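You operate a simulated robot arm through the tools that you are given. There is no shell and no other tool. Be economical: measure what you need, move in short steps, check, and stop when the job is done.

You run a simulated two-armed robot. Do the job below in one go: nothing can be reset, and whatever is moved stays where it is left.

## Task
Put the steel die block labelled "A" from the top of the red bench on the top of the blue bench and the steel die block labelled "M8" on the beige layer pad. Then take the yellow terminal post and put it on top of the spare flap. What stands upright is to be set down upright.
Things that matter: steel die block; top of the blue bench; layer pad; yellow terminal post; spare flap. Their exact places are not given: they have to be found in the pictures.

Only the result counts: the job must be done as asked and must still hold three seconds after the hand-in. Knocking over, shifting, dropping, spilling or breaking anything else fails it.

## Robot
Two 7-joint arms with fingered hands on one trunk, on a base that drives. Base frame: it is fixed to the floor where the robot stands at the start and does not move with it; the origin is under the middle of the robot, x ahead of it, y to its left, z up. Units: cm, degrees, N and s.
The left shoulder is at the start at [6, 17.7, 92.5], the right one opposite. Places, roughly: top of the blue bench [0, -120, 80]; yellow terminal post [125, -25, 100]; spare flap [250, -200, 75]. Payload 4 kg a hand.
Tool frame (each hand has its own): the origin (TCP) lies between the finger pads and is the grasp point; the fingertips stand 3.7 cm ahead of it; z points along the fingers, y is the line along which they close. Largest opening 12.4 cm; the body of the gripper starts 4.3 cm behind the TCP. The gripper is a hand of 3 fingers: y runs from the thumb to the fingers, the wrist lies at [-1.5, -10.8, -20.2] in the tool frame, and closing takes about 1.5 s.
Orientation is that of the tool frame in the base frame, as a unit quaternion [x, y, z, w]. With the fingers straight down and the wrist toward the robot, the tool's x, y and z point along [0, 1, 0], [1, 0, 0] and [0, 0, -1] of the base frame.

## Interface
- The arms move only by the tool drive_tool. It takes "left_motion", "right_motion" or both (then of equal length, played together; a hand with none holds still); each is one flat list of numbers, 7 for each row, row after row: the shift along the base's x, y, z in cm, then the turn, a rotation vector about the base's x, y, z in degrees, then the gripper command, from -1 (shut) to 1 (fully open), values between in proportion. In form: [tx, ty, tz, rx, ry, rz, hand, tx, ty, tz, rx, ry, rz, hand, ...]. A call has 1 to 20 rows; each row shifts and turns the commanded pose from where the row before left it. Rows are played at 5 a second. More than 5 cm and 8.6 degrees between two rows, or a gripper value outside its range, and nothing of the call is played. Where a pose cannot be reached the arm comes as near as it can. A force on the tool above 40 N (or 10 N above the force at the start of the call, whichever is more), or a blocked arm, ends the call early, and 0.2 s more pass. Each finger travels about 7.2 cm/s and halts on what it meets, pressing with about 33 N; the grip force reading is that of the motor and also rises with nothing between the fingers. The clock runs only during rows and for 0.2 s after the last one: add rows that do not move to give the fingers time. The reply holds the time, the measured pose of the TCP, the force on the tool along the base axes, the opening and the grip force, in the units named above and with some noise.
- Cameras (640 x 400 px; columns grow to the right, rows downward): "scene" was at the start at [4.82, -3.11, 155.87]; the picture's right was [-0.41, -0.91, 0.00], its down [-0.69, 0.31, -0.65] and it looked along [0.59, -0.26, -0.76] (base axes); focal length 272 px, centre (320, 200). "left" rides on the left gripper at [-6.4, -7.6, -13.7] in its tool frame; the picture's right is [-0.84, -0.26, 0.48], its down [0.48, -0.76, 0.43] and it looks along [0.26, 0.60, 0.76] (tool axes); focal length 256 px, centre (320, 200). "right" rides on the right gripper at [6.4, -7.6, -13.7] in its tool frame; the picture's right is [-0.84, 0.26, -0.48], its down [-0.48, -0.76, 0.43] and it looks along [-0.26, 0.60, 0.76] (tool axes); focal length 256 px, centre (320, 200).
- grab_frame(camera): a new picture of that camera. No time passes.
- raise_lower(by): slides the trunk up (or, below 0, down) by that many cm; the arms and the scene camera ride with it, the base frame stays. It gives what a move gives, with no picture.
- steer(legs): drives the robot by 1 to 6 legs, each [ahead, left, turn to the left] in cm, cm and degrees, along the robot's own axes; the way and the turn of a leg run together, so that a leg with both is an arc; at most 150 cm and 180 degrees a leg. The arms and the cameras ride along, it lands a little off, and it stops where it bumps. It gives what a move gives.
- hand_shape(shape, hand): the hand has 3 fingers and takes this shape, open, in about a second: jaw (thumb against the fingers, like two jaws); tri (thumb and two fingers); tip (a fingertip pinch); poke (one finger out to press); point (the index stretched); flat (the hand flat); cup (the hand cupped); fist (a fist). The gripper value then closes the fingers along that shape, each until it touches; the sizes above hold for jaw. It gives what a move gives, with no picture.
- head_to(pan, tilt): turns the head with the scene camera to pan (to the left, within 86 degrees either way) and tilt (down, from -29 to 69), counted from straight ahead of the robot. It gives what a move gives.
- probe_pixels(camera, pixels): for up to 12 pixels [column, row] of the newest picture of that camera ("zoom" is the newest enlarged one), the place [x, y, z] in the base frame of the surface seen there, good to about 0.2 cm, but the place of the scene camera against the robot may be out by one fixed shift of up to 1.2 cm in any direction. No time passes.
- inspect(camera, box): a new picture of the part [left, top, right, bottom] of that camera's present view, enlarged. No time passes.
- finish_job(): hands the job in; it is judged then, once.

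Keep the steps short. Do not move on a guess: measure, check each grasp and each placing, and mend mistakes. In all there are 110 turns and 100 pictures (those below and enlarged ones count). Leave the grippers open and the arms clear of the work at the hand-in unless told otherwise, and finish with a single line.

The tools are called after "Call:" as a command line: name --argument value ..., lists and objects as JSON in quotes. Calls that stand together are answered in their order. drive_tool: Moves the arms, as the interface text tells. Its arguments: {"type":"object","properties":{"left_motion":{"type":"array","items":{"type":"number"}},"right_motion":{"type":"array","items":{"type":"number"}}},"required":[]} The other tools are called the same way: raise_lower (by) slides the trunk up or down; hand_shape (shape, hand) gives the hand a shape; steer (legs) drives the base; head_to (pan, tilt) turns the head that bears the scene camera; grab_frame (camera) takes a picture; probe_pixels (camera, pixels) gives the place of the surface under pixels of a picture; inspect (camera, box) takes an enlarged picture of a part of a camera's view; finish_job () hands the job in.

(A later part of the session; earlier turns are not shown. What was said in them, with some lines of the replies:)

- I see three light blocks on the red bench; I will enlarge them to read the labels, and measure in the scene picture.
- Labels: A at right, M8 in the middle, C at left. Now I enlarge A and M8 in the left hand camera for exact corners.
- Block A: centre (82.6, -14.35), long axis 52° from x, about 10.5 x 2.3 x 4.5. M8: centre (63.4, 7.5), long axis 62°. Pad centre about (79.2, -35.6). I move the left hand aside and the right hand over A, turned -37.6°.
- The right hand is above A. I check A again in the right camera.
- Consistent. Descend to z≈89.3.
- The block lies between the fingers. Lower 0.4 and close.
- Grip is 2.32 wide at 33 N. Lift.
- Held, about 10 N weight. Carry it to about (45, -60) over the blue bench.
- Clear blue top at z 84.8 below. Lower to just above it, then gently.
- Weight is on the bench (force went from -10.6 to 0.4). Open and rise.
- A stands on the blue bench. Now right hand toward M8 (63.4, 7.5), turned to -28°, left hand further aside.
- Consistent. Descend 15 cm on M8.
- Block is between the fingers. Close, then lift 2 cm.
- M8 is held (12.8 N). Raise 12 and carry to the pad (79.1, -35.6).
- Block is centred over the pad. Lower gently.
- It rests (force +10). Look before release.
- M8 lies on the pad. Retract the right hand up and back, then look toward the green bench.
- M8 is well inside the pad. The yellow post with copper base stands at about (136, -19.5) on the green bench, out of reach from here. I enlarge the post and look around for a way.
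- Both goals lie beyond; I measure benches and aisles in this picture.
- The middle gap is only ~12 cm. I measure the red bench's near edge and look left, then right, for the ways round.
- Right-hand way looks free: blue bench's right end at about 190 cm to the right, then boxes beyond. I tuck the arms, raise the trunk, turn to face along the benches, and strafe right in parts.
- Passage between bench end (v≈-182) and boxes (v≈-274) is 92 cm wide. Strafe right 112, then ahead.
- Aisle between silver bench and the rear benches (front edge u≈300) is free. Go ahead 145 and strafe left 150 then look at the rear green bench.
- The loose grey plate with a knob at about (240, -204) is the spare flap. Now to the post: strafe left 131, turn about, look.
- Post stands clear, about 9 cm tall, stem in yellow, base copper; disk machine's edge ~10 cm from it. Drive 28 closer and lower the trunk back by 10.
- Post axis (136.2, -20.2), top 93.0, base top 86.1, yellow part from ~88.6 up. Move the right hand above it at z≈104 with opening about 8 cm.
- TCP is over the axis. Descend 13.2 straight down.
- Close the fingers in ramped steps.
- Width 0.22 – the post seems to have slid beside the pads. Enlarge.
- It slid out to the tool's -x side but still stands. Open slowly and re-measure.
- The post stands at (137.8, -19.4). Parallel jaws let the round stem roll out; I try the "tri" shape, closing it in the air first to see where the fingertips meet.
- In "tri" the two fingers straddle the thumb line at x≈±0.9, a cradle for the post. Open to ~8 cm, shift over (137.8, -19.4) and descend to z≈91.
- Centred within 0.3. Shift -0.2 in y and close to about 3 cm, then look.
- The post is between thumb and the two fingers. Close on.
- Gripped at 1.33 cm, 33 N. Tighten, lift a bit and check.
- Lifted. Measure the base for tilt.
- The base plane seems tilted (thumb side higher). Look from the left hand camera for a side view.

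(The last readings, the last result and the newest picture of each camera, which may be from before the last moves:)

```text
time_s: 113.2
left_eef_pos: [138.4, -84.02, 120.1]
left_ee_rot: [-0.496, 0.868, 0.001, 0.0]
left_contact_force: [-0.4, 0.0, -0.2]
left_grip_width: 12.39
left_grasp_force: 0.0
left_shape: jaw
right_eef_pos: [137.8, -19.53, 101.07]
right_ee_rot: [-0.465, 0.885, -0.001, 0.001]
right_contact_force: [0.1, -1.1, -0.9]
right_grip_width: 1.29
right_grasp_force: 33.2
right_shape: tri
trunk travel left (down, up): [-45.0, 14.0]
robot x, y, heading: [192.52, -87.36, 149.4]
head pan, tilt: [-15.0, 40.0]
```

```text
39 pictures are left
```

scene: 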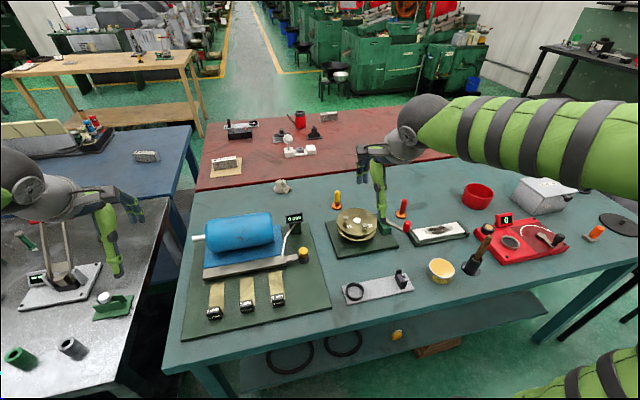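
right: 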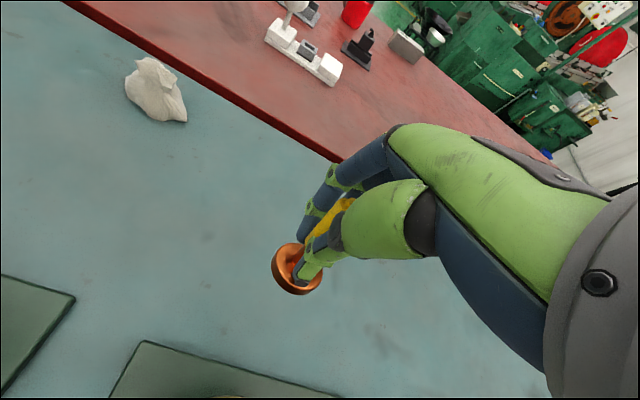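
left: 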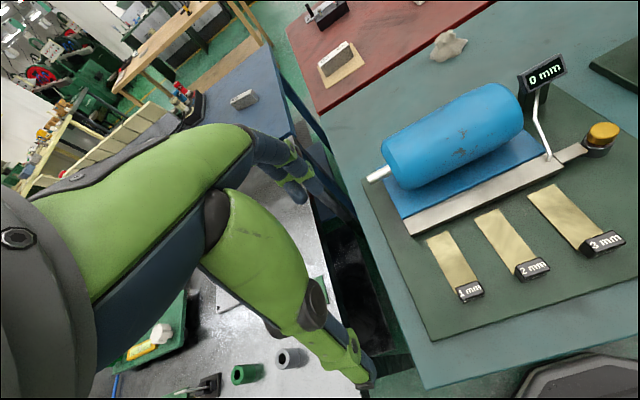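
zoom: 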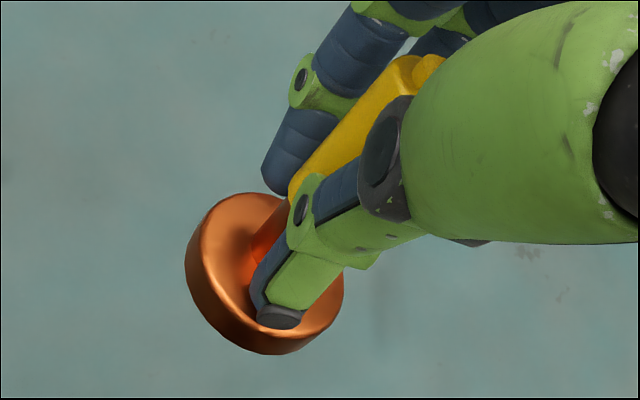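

Call:
inspect --camera "right" --box '[265, 225, 329, 305]'

```text
5.00 times, centred on (297, 265) of right
```

zoom: 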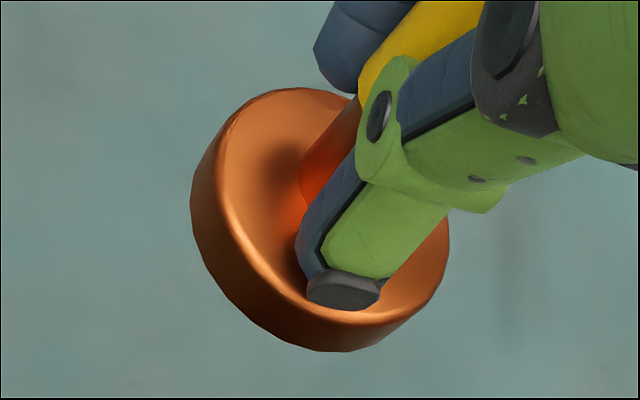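

Call:
probe_pixels --camera "zoom" --pixels '[[195, 215], [210, 262], [240, 310], [290, 340], [340, 347], [390, 332], [240, 120], [300, 95], [230, 180], [250, 250], [290, 295], [425, 290]]'

```text
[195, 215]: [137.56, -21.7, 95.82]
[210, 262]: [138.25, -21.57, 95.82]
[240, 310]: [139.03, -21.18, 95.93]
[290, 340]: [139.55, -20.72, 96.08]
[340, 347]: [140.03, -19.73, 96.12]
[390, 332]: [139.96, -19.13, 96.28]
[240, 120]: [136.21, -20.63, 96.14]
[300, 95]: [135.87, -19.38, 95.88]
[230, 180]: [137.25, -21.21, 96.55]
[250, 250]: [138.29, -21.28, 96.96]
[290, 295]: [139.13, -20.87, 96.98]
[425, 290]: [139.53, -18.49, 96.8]
```

The post leans about 16° (base's thumb side up). I raise, tip the hand about its x axis to level the base, and draw the arm back.

Call:
drive_tool --right_motion '[0, 0, 4, 0, 0, 0, -1, 0, 0, 4, 0, 0, 0, -1, 0, 0, 0, 1.8, 3.5, 0, -1, 0, 0, 0, 1.8, 3.5, 0, -1, 0, 0, 0, 1.8, 3.5, 0, -1, 0, 0, 0, 1.8, 3.5, 0, -1, 0, 0, 0, 0, 0, 0, -1]'

Call:
inspect --camera "right" --box '[265, 225, 329, 305]'

Call:
probe_pixels --camera "zoom" --pixels '[[195, 215], [210, 262], [240, 310], [290, 340], [340, 347], [390, 332], [240, 120], [300, 95], [230, 180], [250, 250], [290, 295], [425, 290]]'

```text
time_s: 114.8
left_eef_pos: [138.36, -84.07, 120.12]
left_ee_rot: [-0.496, 0.868, 0.0, 0.0]
left_contact_force: [-0.1, 0.7, -0.1]
left_grip_width: 12.39
left_grasp_force: 0.0
left_shape: jaw
right_eef_pos: [137.84, -19.52, 109.09]
right_ee_rot: [-0.461, 0.877, 0.112, -0.078]
right_contact_force: [0.3, -0.1, -0.8]
right_grip_width: 1.31
right_grasp_force: 33.2
right_shape: tri
trunk travel left (down, up): [-45.0, 14.0]
robot x, y, heading: [192.49, -87.44, 149.5]
head pan, tilt: [-15.0, 40.0]
```

```text
5.00 times, centred on (297, 265) of right
```

zoom: 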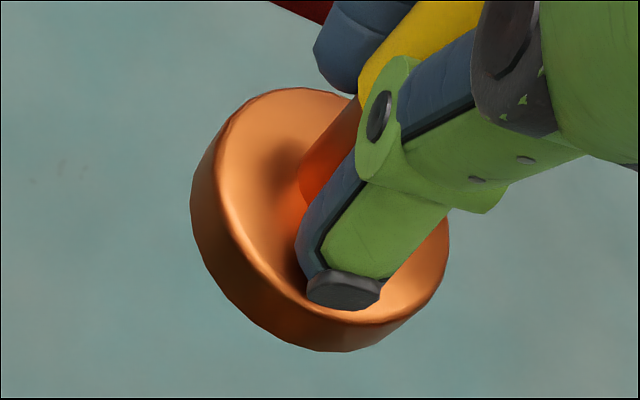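

```text
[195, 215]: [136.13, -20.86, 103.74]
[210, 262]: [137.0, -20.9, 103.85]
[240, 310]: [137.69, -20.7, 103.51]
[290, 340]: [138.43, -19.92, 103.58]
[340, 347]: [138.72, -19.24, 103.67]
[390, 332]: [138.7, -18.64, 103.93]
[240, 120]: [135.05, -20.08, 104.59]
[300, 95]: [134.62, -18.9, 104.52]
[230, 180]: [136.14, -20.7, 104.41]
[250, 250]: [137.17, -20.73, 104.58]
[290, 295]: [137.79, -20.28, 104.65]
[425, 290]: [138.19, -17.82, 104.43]
```

The base is level now; its bottom is 5.7 below the TCP and its centre 1.4 ahead of it. Draw back and up into the carry pose.

Call:
drive_tool --right_motion '[0, 0, 4, 0, 0, 0, -1, 3.3, -2.6, 2, 0, 0, 0, -1, 3.3, -2.6, 2, 0, 0, 0, -1, 3.3, -2.6, 2, 0, 0, 0, -1, 3.3, -2.6, 1.5, 0, 0, 0, -1, 3.3, -2.6, 1.5, 0, 0, 0, -1, 3.3, -2.6, 1.5, 0, 0, 0, -1, 3.3, -2.6, 0, 0, 0, 0, -1, 2.8, -2.6, 0, 0, 0, 0, -1, 0, 0, 0, 0, 0, 0, -1]'

Call:
raise_lower --by 8

Call:
steer --legs '[[-26, 0, 0], [0, 0, -90], [0, 0, -90]]'

```text
time_s: 117.0
left_eef_pos: [138.33, -83.96, 120.18]
left_ee_rot: [-0.496, 0.868, 0.001, 0.0]
left_contact_force: [0.0, 0.3, 0.6]
left_grip_width: 12.38
left_grasp_force: 0.0
left_shape: jaw
right_eef_pos: [163.53, -40.07, 123.3]
right_ee_rot: [-0.46, 0.877, 0.113, -0.079]
right_contact_force: [0.7, 0.2, -1.0]
right_grip_width: 1.29
right_grasp_force: 32.9
right_shape: tri
trunk travel left (down, up): [-45.0, 14.0]
robot x, y, heading: [192.61, -87.71, 149.4]
head pan, tilt: [-15.0, 40.0]
```

```text
time_s: 118.2
left_eef_pos: [138.52, -84.16, 128.18]
left_ee_rot: [-0.496, 0.868, 0.0, 0.0]
left_contact_force: [0.2, 0.5, -0.6]
left_grip_width: 12.34
left_grasp_force: 0.1
left_shape: jaw
right_eef_pos: [163.52, -40.19, 131.24]
right_ee_rot: [-0.461, 0.877, 0.112, -0.078]
right_contact_force: [-0.1, -0.4, -0.9]
right_grip_width: 1.25
right_grasp_force: 33.0
right_shape: tri
trunk travel left (down, up): [-53.0, 6.0]
robot x, y, heading: [192.51, -87.81, 149.4]
head pan, tilt: [-15.0, 40.0]
```

```text
time_s: 127.7
left_eef_pos: [269.46, -103.86, 128.19]
left_ee_rot: [0.865, 0.501, 0.0, 0.0]
left_contact_force: [0.4, 0.1, 0.4]
left_grip_width: 12.34
left_grasp_force: 0.1
left_shape: jaw
right_eef_pos: [244.79, -148.23, 131.36]
right_ee_rot: [0.874, 0.467, 0.079, 0.111]
right_contact_force: [0.0, -0.7, -0.5]
right_grip_width: 1.19
right_grasp_force: 32.9
right_shape: tri
trunk travel left (down, up): [-53.0, 6.0]
robot x, y, heading: [215.21, -100.98, -29.8]
head pan, tilt: [-15.0, 40.0]
```

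Now strafe right 47 and look at the flap.

Call:
steer --legs '[[0, -47, -1.5]]'

Call:
head_to --pan -18 --tilt 45

Call:
grab_frame --camera "scene"

Call:
grab_frame --camera "right"

```text
time_s: 130.5
left_eef_pos: [245.4, -145.84, 128.21]
left_ee_rot: [0.872, 0.489, 0.0, 0.001]
left_contact_force: [0.7, 0.0, 0.0]
left_grip_width: 12.34
left_grasp_force: 0.1
left_shape: jaw
right_eef_pos: [219.56, -189.52, 131.35]
right_ee_rot: [0.881, 0.454, 0.078, 0.113]
right_contact_force: [-0.5, 0.6, -1.9]
right_grip_width: 1.2
right_grasp_force: 32.5
right_shape: tri
trunk travel left (down, up): [-53.0, 6.0]
robot x, y, heading: [191.5, -141.53, -31.3]
head pan, tilt: [-15.0, 40.0]
```

```text
time_s: 131.2
left_eef_pos: [245.52, -145.88, 128.15]
left_ee_rot: [0.872, 0.49, 0.0, 0.0]
left_contact_force: [0.3, 1.0, 0.3]
left_grip_width: 12.37
left_grasp_force: 0.0
left_shape: jaw
right_eef_pos: [219.56, -189.19, 131.31]
right_ee_rot: [0.881, 0.453, 0.077, 0.112]
right_contact_force: [0.3, -0.3, -1.2]
right_grip_width: 1.2
right_grasp_force: 32.9
right_shape: tri
trunk travel left (down, up): [-53.0, 6.0]
robot x, y, heading: [191.57, -141.55, -31.1]
head pan, tilt: [-18.0, 45.0]
```

```text
36 pictures are left
```

scene: 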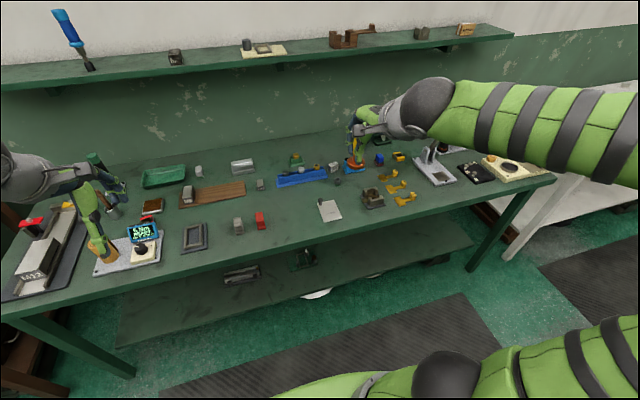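

```text
35 pictures are left
```

right: 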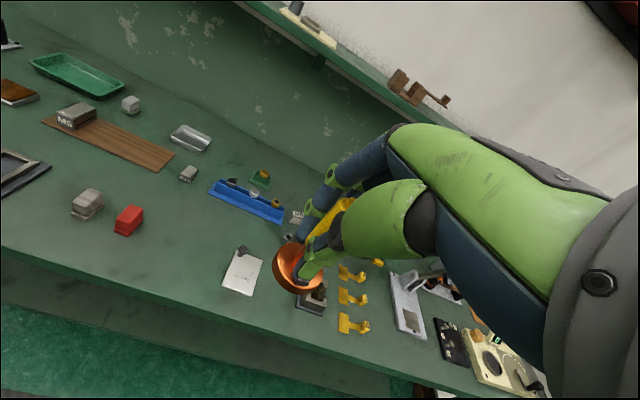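

Call:
inspect --camera "right" --box '[195, 225, 295, 315]'

```text
4.44 times, centred on (245, 270) of right
```

zoom: 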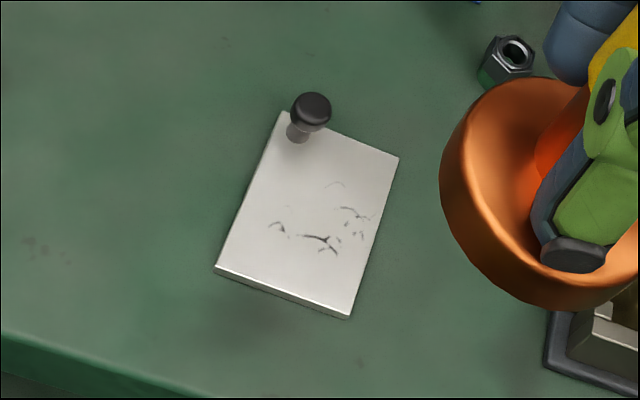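

Call:
probe_pixels --camera "zoom" --pixels '[[283, 118], [397, 159], [348, 312], [218, 266], [308, 215], [297, 133], [311, 100], [330, 250], [275, 250], [500, 60], [560, 330], [620, 310]]'

```text
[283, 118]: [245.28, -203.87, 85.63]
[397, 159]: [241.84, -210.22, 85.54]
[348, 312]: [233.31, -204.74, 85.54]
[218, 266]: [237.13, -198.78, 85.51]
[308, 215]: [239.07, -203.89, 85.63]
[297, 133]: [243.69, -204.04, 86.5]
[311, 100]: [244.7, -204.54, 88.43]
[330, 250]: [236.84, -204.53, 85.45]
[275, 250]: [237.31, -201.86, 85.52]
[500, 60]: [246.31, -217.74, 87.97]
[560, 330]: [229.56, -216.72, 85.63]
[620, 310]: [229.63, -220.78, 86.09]
```

Flap corners: (245.3,-203.9), (241.8,-210.2), (233.3,-204.7), (237.1,-198.8), top z 85.55; knob near (244,-204). I aim the post at (238.0, -203.5). Lower the trunk and move over at z≈101.

Call:
raise_lower --by -8

Call:
drive_tool --right_motion '[2.15, -1.68, -2.7, 0, 0, 0, -1, 2.15, -1.68, -2.7, 0, 0, 0, -1, 2.15, -1.68, -2.7, 0, 0, 0, -1, 2.15, -1.68, -2.7, 0, 0, 0, -1, 2.15, -1.68, -2.7, 0, 0, 0, -1, 2.15, -1.68, -2.7, 0, 0, 0, -1, 2.15, -1.68, -2.7, 0, 0, 0, -1, 2.15, -1.68, -2.7, 0, 0, 0, -1, 0, 0, 0, 0, 0, 0, -1]'

Call:
inspect --camera "right" --box '[200, 190, 360, 310]'

```text
time_s: 132.3
left_eef_pos: [245.64, -145.77, 120.29]
left_ee_rot: [0.872, 0.49, 0.0, 0.0]
left_contact_force: [-0.4, 0.3, -0.3]
left_grip_width: 12.33
left_grasp_force: 0.0
left_shape: jaw
right_eef_pos: [219.64, -189.36, 123.39]
right_ee_rot: [0.881, 0.453, 0.078, 0.112]
right_contact_force: [0.2, 0.5, -1.6]
right_grip_width: 1.21
right_grasp_force: 32.9
right_shape: tri
trunk travel left (down, up): [-45.0, 14.0]
robot x, y, heading: [191.45, -141.5, -31.5]
head pan, tilt: [-18.0, 45.0]
```

```text
time_s: 134.3
left_eef_pos: [245.54, -145.8, 120.15]
left_ee_rot: [0.872, 0.489, 0.0, 0.0]
left_contact_force: [0.1, 0.1, 0.8]
left_grip_width: 12.37
left_grasp_force: 0.1
left_shape: jaw
right_eef_pos: [236.91, -202.82, 101.55]
right_ee_rot: [0.881, 0.453, 0.077, 0.113]
right_contact_force: [0.1, 0.4, -0.5]
right_grip_width: 1.16
right_grasp_force: 33.0
right_shape: tri
trunk travel left (down, up): [-45.0, 14.0]
robot x, y, heading: [191.67, -141.6, -31.4]
head pan, tilt: [-18.0, 45.0]
```

```text
3.33 times, centred on (280, 250) of right
```

zoom: 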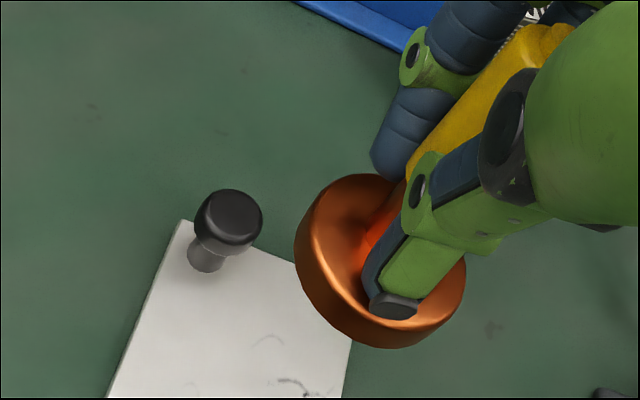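

Call:
probe_pixels --camera "zoom" --pixels '[[330, 200], [365, 180], [312, 240], [320, 280], [350, 315], [395, 325], [450, 290], [300, 265], [330, 320], [380, 343], [440, 325], [400, 185]]'

Call:
probe_pixels --camera "right" --pixels '[[265, 215], [240, 310], [300, 300]]'

```text
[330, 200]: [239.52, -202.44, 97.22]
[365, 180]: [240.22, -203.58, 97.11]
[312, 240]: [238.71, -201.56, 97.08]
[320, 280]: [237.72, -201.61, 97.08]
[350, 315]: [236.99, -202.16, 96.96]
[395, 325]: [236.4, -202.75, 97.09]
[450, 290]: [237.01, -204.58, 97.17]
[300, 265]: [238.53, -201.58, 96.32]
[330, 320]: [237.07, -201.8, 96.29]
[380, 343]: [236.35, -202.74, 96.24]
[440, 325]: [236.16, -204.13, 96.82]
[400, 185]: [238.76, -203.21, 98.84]
```

```text
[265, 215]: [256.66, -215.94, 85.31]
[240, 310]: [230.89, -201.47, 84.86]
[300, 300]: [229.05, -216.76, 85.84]
```

Base is level, centre (238.35, -203.4), bottom 96.0; flap top 85.55. Lower 10.2 with a -0.35 x shift, gently at the end.

Call:
drive_tool --right_motion '[-0.2, -0.05, -3, 0, 0, 0, -1, -0.15, -0.05, -3, 0, 0, 0, -1, 0, 0, -2, 0, 0, 0, -1, 0, 0, -1.2, 0, 0, 0, -1, 0, 0, 0, 0, 0, 0, -1]'

Call:
inspect --camera "right" --box '[200, 190, 360, 310]'

Call:
probe_pixels --camera "zoom" --pixels '[[330, 200], [365, 180], [312, 240], [320, 280], [350, 315], [395, 325], [450, 290], [300, 265], [330, 320], [380, 343], [250, 300], [330, 375]]'

```text
time_s: 135.6
left_eef_pos: [245.57, -145.8, 120.14]
left_ee_rot: [0.872, 0.49, 0.0, 0.0]
left_contact_force: [0.1, 0.3, 0.8]
left_grip_width: 12.36
left_grasp_force: 0.1
left_shape: jaw
right_eef_pos: [236.57, -202.88, 92.55]
right_ee_rot: [0.88, 0.454, 0.078, 0.112]
right_contact_force: [0.5, 0.4, 0.1]
right_grip_width: 1.17
right_grasp_force: 32.7
right_shape: tri
trunk travel left (down, up): [-45.0, 14.0]
robot x, y, heading: [191.14, -141.37, -31.6]
head pan, tilt: [-18.0, 45.0]
```

```text
3.33 times, centred on (280, 250) of right
```

zoom: 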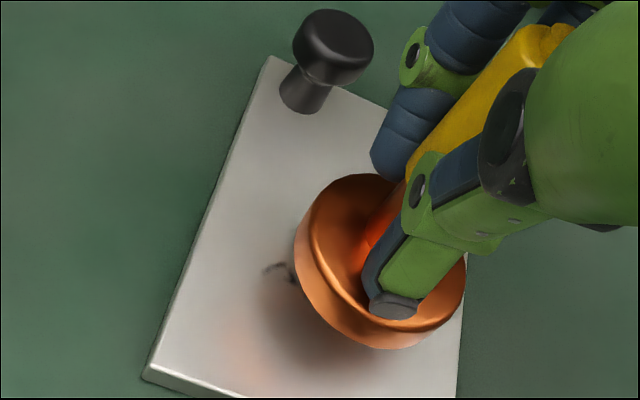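

```text
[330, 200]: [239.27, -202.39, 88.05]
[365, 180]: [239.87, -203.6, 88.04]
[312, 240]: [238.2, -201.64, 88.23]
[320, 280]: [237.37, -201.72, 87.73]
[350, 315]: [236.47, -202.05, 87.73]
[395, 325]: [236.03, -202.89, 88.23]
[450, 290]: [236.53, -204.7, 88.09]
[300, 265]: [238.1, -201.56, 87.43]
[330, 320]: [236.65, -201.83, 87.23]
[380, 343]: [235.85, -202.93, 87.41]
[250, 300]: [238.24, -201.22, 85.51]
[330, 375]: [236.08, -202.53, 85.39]
```

About 1.4 cm to go. Lower in small rows.

Call:
drive_tool --right_motion '[0, 0, -0.5, 0, 0, 0, -1, 0, 0, -0.4, 0, 0, 0, -1, 0, 0, -0.2, 0, 0, 0, -1, 0, 0, -0.15, 0, 0, 0, -1, 0, 0, -0.15, 0, 0, 0, -1, 0, 0, 0, 0, 0, 0, -1]'

Call:
inspect --camera "right" --box '[200, 190, 360, 310]'

```text
time_s: 136.9
left_eef_pos: [245.5, -145.92, 120.23]
left_ee_rot: [0.872, 0.49, 0.0, 0.0]
left_contact_force: [-1.1, -0.7, 0.2]
left_grip_width: 12.4
left_grasp_force: 0.1
left_shape: jaw
right_eef_pos: [236.5, -202.96, 91.22]
right_ee_rot: [0.881, 0.453, 0.078, 0.112]
right_contact_force: [0.4, 0.0, 0.9]
right_grip_width: 1.14
right_grasp_force: 33.1
right_shape: tri
trunk travel left (down, up): [-45.0, 14.0]
robot x, y, heading: [191.4, -141.6, -31.3]
head pan, tilt: [-18.0, 45.0]
```

```text
3.33 times, centred on (280, 250) of right
```

zoom: 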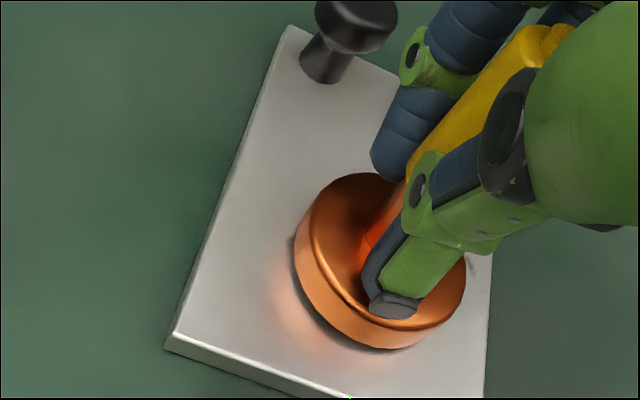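

Almost touching. A few 0.1 steps.

Call:
drive_tool --right_motion '[0, 0, -0.1, 0, 0, 0, -1, 0, 0, -0.1, 0, 0, 0, -1, 0, 0, 0, 0, 0, 0, -1]'

```text
time_s: 137.8
left_eef_pos: [245.44, -145.77, 120.32]
left_ee_rot: [0.872, 0.489, 0.0, 0.0]
left_contact_force: [-0.4, -0.3, -0.7]
left_grip_width: 12.39
left_grasp_force: 0.1
left_shape: jaw
right_eef_pos: [236.56, -202.87, 90.98]
right_ee_rot: [0.881, 0.453, 0.077, 0.113]
right_contact_force: [-1.4, -0.6, 9.8]
right_grip_width: 1.16
right_grasp_force: 32.8
right_shape: tri
trunk travel left (down, up): [-45.0, 14.0]
robot x, y, heading: [191.37, -141.64, -31.2]
head pan, tilt: [-18.0, 45.0]
```

Contact at 9.8 N. Release slowly.

Call:
drive_tool --right_motion '[0, 0, 0.05, 0, 0, 0, -0.85, 0, 0, 0, 0, 0, 0, -0.78, 0, 0, 0, 0, 0, 0, -0.7, 0, 0, 0.1, 0, 0, 0, -0.62, 0, 0, 0.1, 0, 0, 0, -0.54, 0, 0, 0.1, 0, 0, 0, -0.46, 0, 0, 0, 0, 0, 0, -0.4, 0, 0, 0, 0, 0, 0, -0.4]'

Call:
inspect --camera "right" --box '[200, 190, 360, 310]'

```text
time_s: 139.6
left_eef_pos: [245.54, -145.87, 120.15]
left_ee_rot: [0.872, 0.489, -0.001, 0.0]
left_contact_force: [-0.4, -0.6, 0.0]
left_grip_width: 12.37
left_grasp_force: 0.1
left_shape: jaw
right_eef_pos: [236.42, -202.87, 91.25]
right_ee_rot: [0.881, 0.453, 0.078, 0.113]
right_contact_force: [-0.1, 0.3, 0.1]
right_grip_width: 3.7
right_grasp_force: 0.0
right_shape: tri
trunk travel left (down, up): [-45.0, 14.0]
robot x, y, heading: [191.68, -141.62, -31.5]
head pan, tilt: [-18.0, 45.0]
```

```text
3.33 times, centred on (280, 250) of right
```

zoom: 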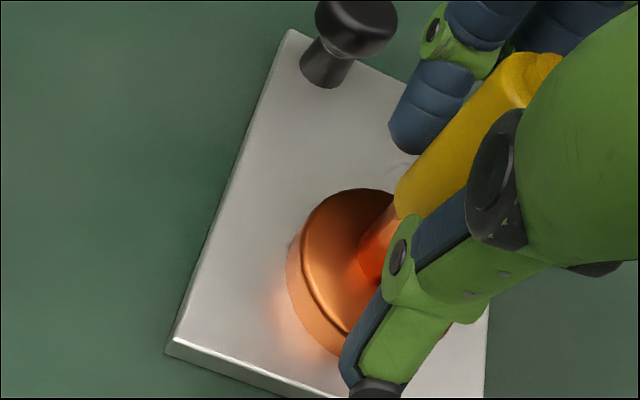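

The post stands on the flap. Rise straight up.

Call:
drive_tool --right_motion '[0, 0, 0.2, 0, 0, 0, -0.25, 0, 0, 0.6, 0, 0, 0, -0.25, 0, 0, 1, 0, 0, 0, -0.25, 0, 0, 1, 0, 0, 0, -0.25, 0, 0, 0, 0, 0, 0, -0.25]'

Call:
inspect --camera "right" --box '[200, 190, 360, 310]'

```text
time_s: 140.8
left_eef_pos: [245.56, -145.85, 120.23]
left_ee_rot: [0.872, 0.489, 0.001, 0.0]
left_contact_force: [0.2, -0.1, -0.2]
left_grip_width: 12.38
left_grasp_force: 0.2
left_shape: jaw
right_eef_pos: [236.48, -202.85, 94.11]
right_ee_rot: [0.881, 0.453, 0.078, 0.112]
right_contact_force: [-0.8, 0.8, 0.8]
right_grip_width: 4.6
right_grasp_force: 0.0
right_shape: tri
trunk travel left (down, up): [-45.0, 14.0]
robot x, y, heading: [191.43, -141.54, -31.4]
head pan, tilt: [-18.0, 45.0]
```

```text
3.33 times, centred on (280, 250) of right
```

zoom: 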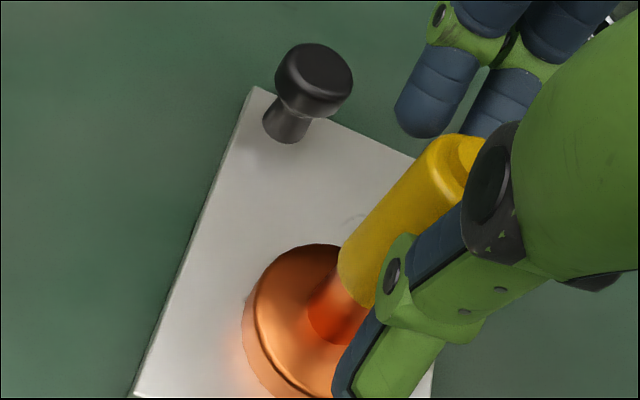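

Clean. Continue up, then back.

Call:
drive_tool --right_motion '[0, 0, 1.5, 0, 0, 0, -0.25, 0, 0, 2, 0, 0, 0, -0.25, 0, 0, 3, 0, 0, 0, -0.25, 0, 0, 4, 0, 0, 0, -0.25, 0, 0, 4, 0, 0, 0, 0, 0, 0, 4, 0, 0, 0, 0.5, -2.5, 2, 3, 0, 0, 0, 1, -2.5, 2, 2, 0, 0, 0, 1, -2.5, 2, 1, 0, 0, 0, 1]'

Call:
grab_frame --camera "right"

Call:
inspect --camera "scene" --box '[240, 130, 460, 260]'

```text
time_s: 142.8
left_eef_pos: [245.51, -145.78, 120.22]
left_ee_rot: [0.872, 0.489, 0.0, 0.0]
left_contact_force: [-0.1, 0.4, 0.1]
left_grip_width: 12.35
left_grasp_force: 0.0
left_shape: jaw
right_eef_pos: [228.92, -196.92, 118.64]
right_ee_rot: [0.88, 0.454, 0.078, 0.113]
right_contact_force: [-0.5, 0.8, -0.1]
right_grip_width: 12.37
right_grasp_force: 0.1
right_shape: tri
trunk travel left (down, up): [-45.0, 14.0]
robot x, y, heading: [191.45, -141.24, -31.3]
head pan, tilt: [-18.0, 45.0]
```

```text
28 pictures are left
```

right: 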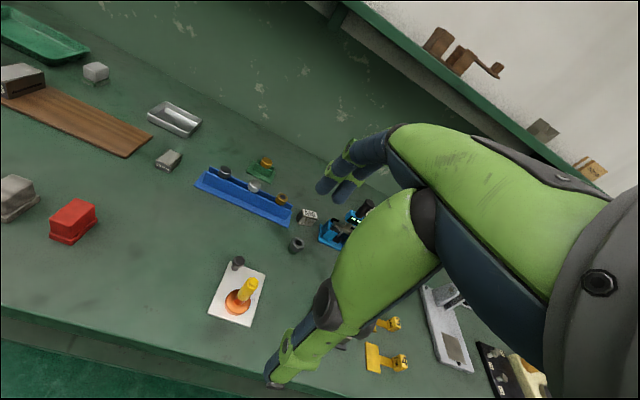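

```text
2.91 times, centred on (350, 195) of scene
```

zoom: 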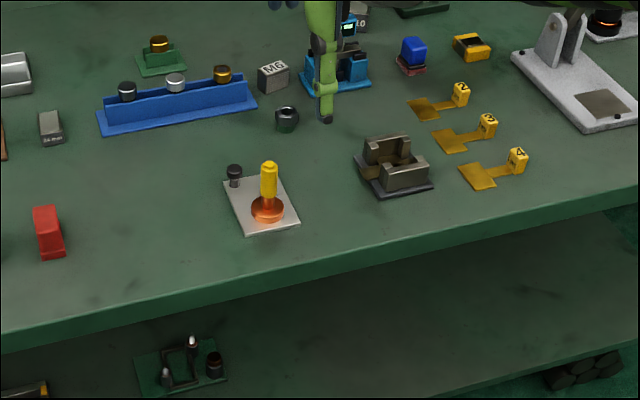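

The post stands upright on the flap. A and M8 were seen in place after setting down. I back the robot off a little so the arms are clear, then check once more.

Call:
drive_tool --right_motion '[-2.5, 2, 2, 0, 0, 0, 1, -2.5, 2, 2, 0, 0, 0, 1, -2.5, 2, 2, 0, 0, 0, 1, 0, 0, 0, 0, 0, 0, 1]'

Call:
inspect --camera "scene" --box '[240, 130, 460, 260]'

```text
time_s: 143.8
left_eef_pos: [245.68, -145.87, 120.22]
left_ee_rot: [0.872, 0.489, 0.0, 0.0]
left_contact_force: [-0.2, -0.1, -0.5]
left_grip_width: 12.39
left_grasp_force: 0.1
left_shape: jaw
right_eef_pos: [221.74, -191.07, 124.37]
right_ee_rot: [0.881, 0.454, 0.078, 0.112]
right_contact_force: [-0.4, -0.1, -0.6]
right_grip_width: 12.36
right_grasp_force: 0.1
right_shape: tri
trunk travel left (down, up): [-45.0, 14.0]
robot x, y, heading: [191.45, -141.33, -31.4]
head pan, tilt: [-18.0, 45.0]
```

```text
2.91 times, centred on (350, 195) of scene
```

zoom: 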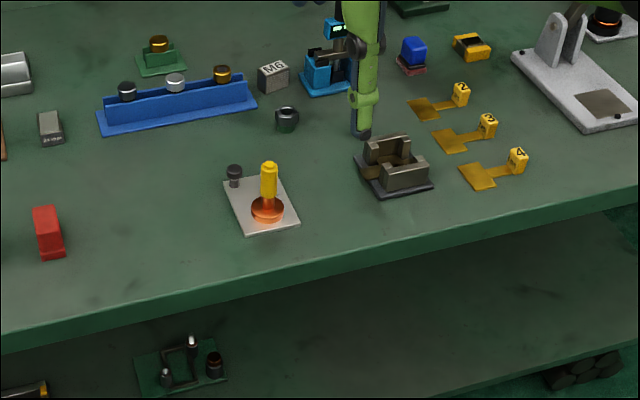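

All three things are in place, hands are open and clear; hand in.

Call:
finish_job

```text
The job is handed in.
```

Block A is on the blue bench, block M8 is on the beige layer pad, and the yellow terminal post stands upright on the plate with the knob that I took to be the spare flap (it carries no label); the job is handed in.
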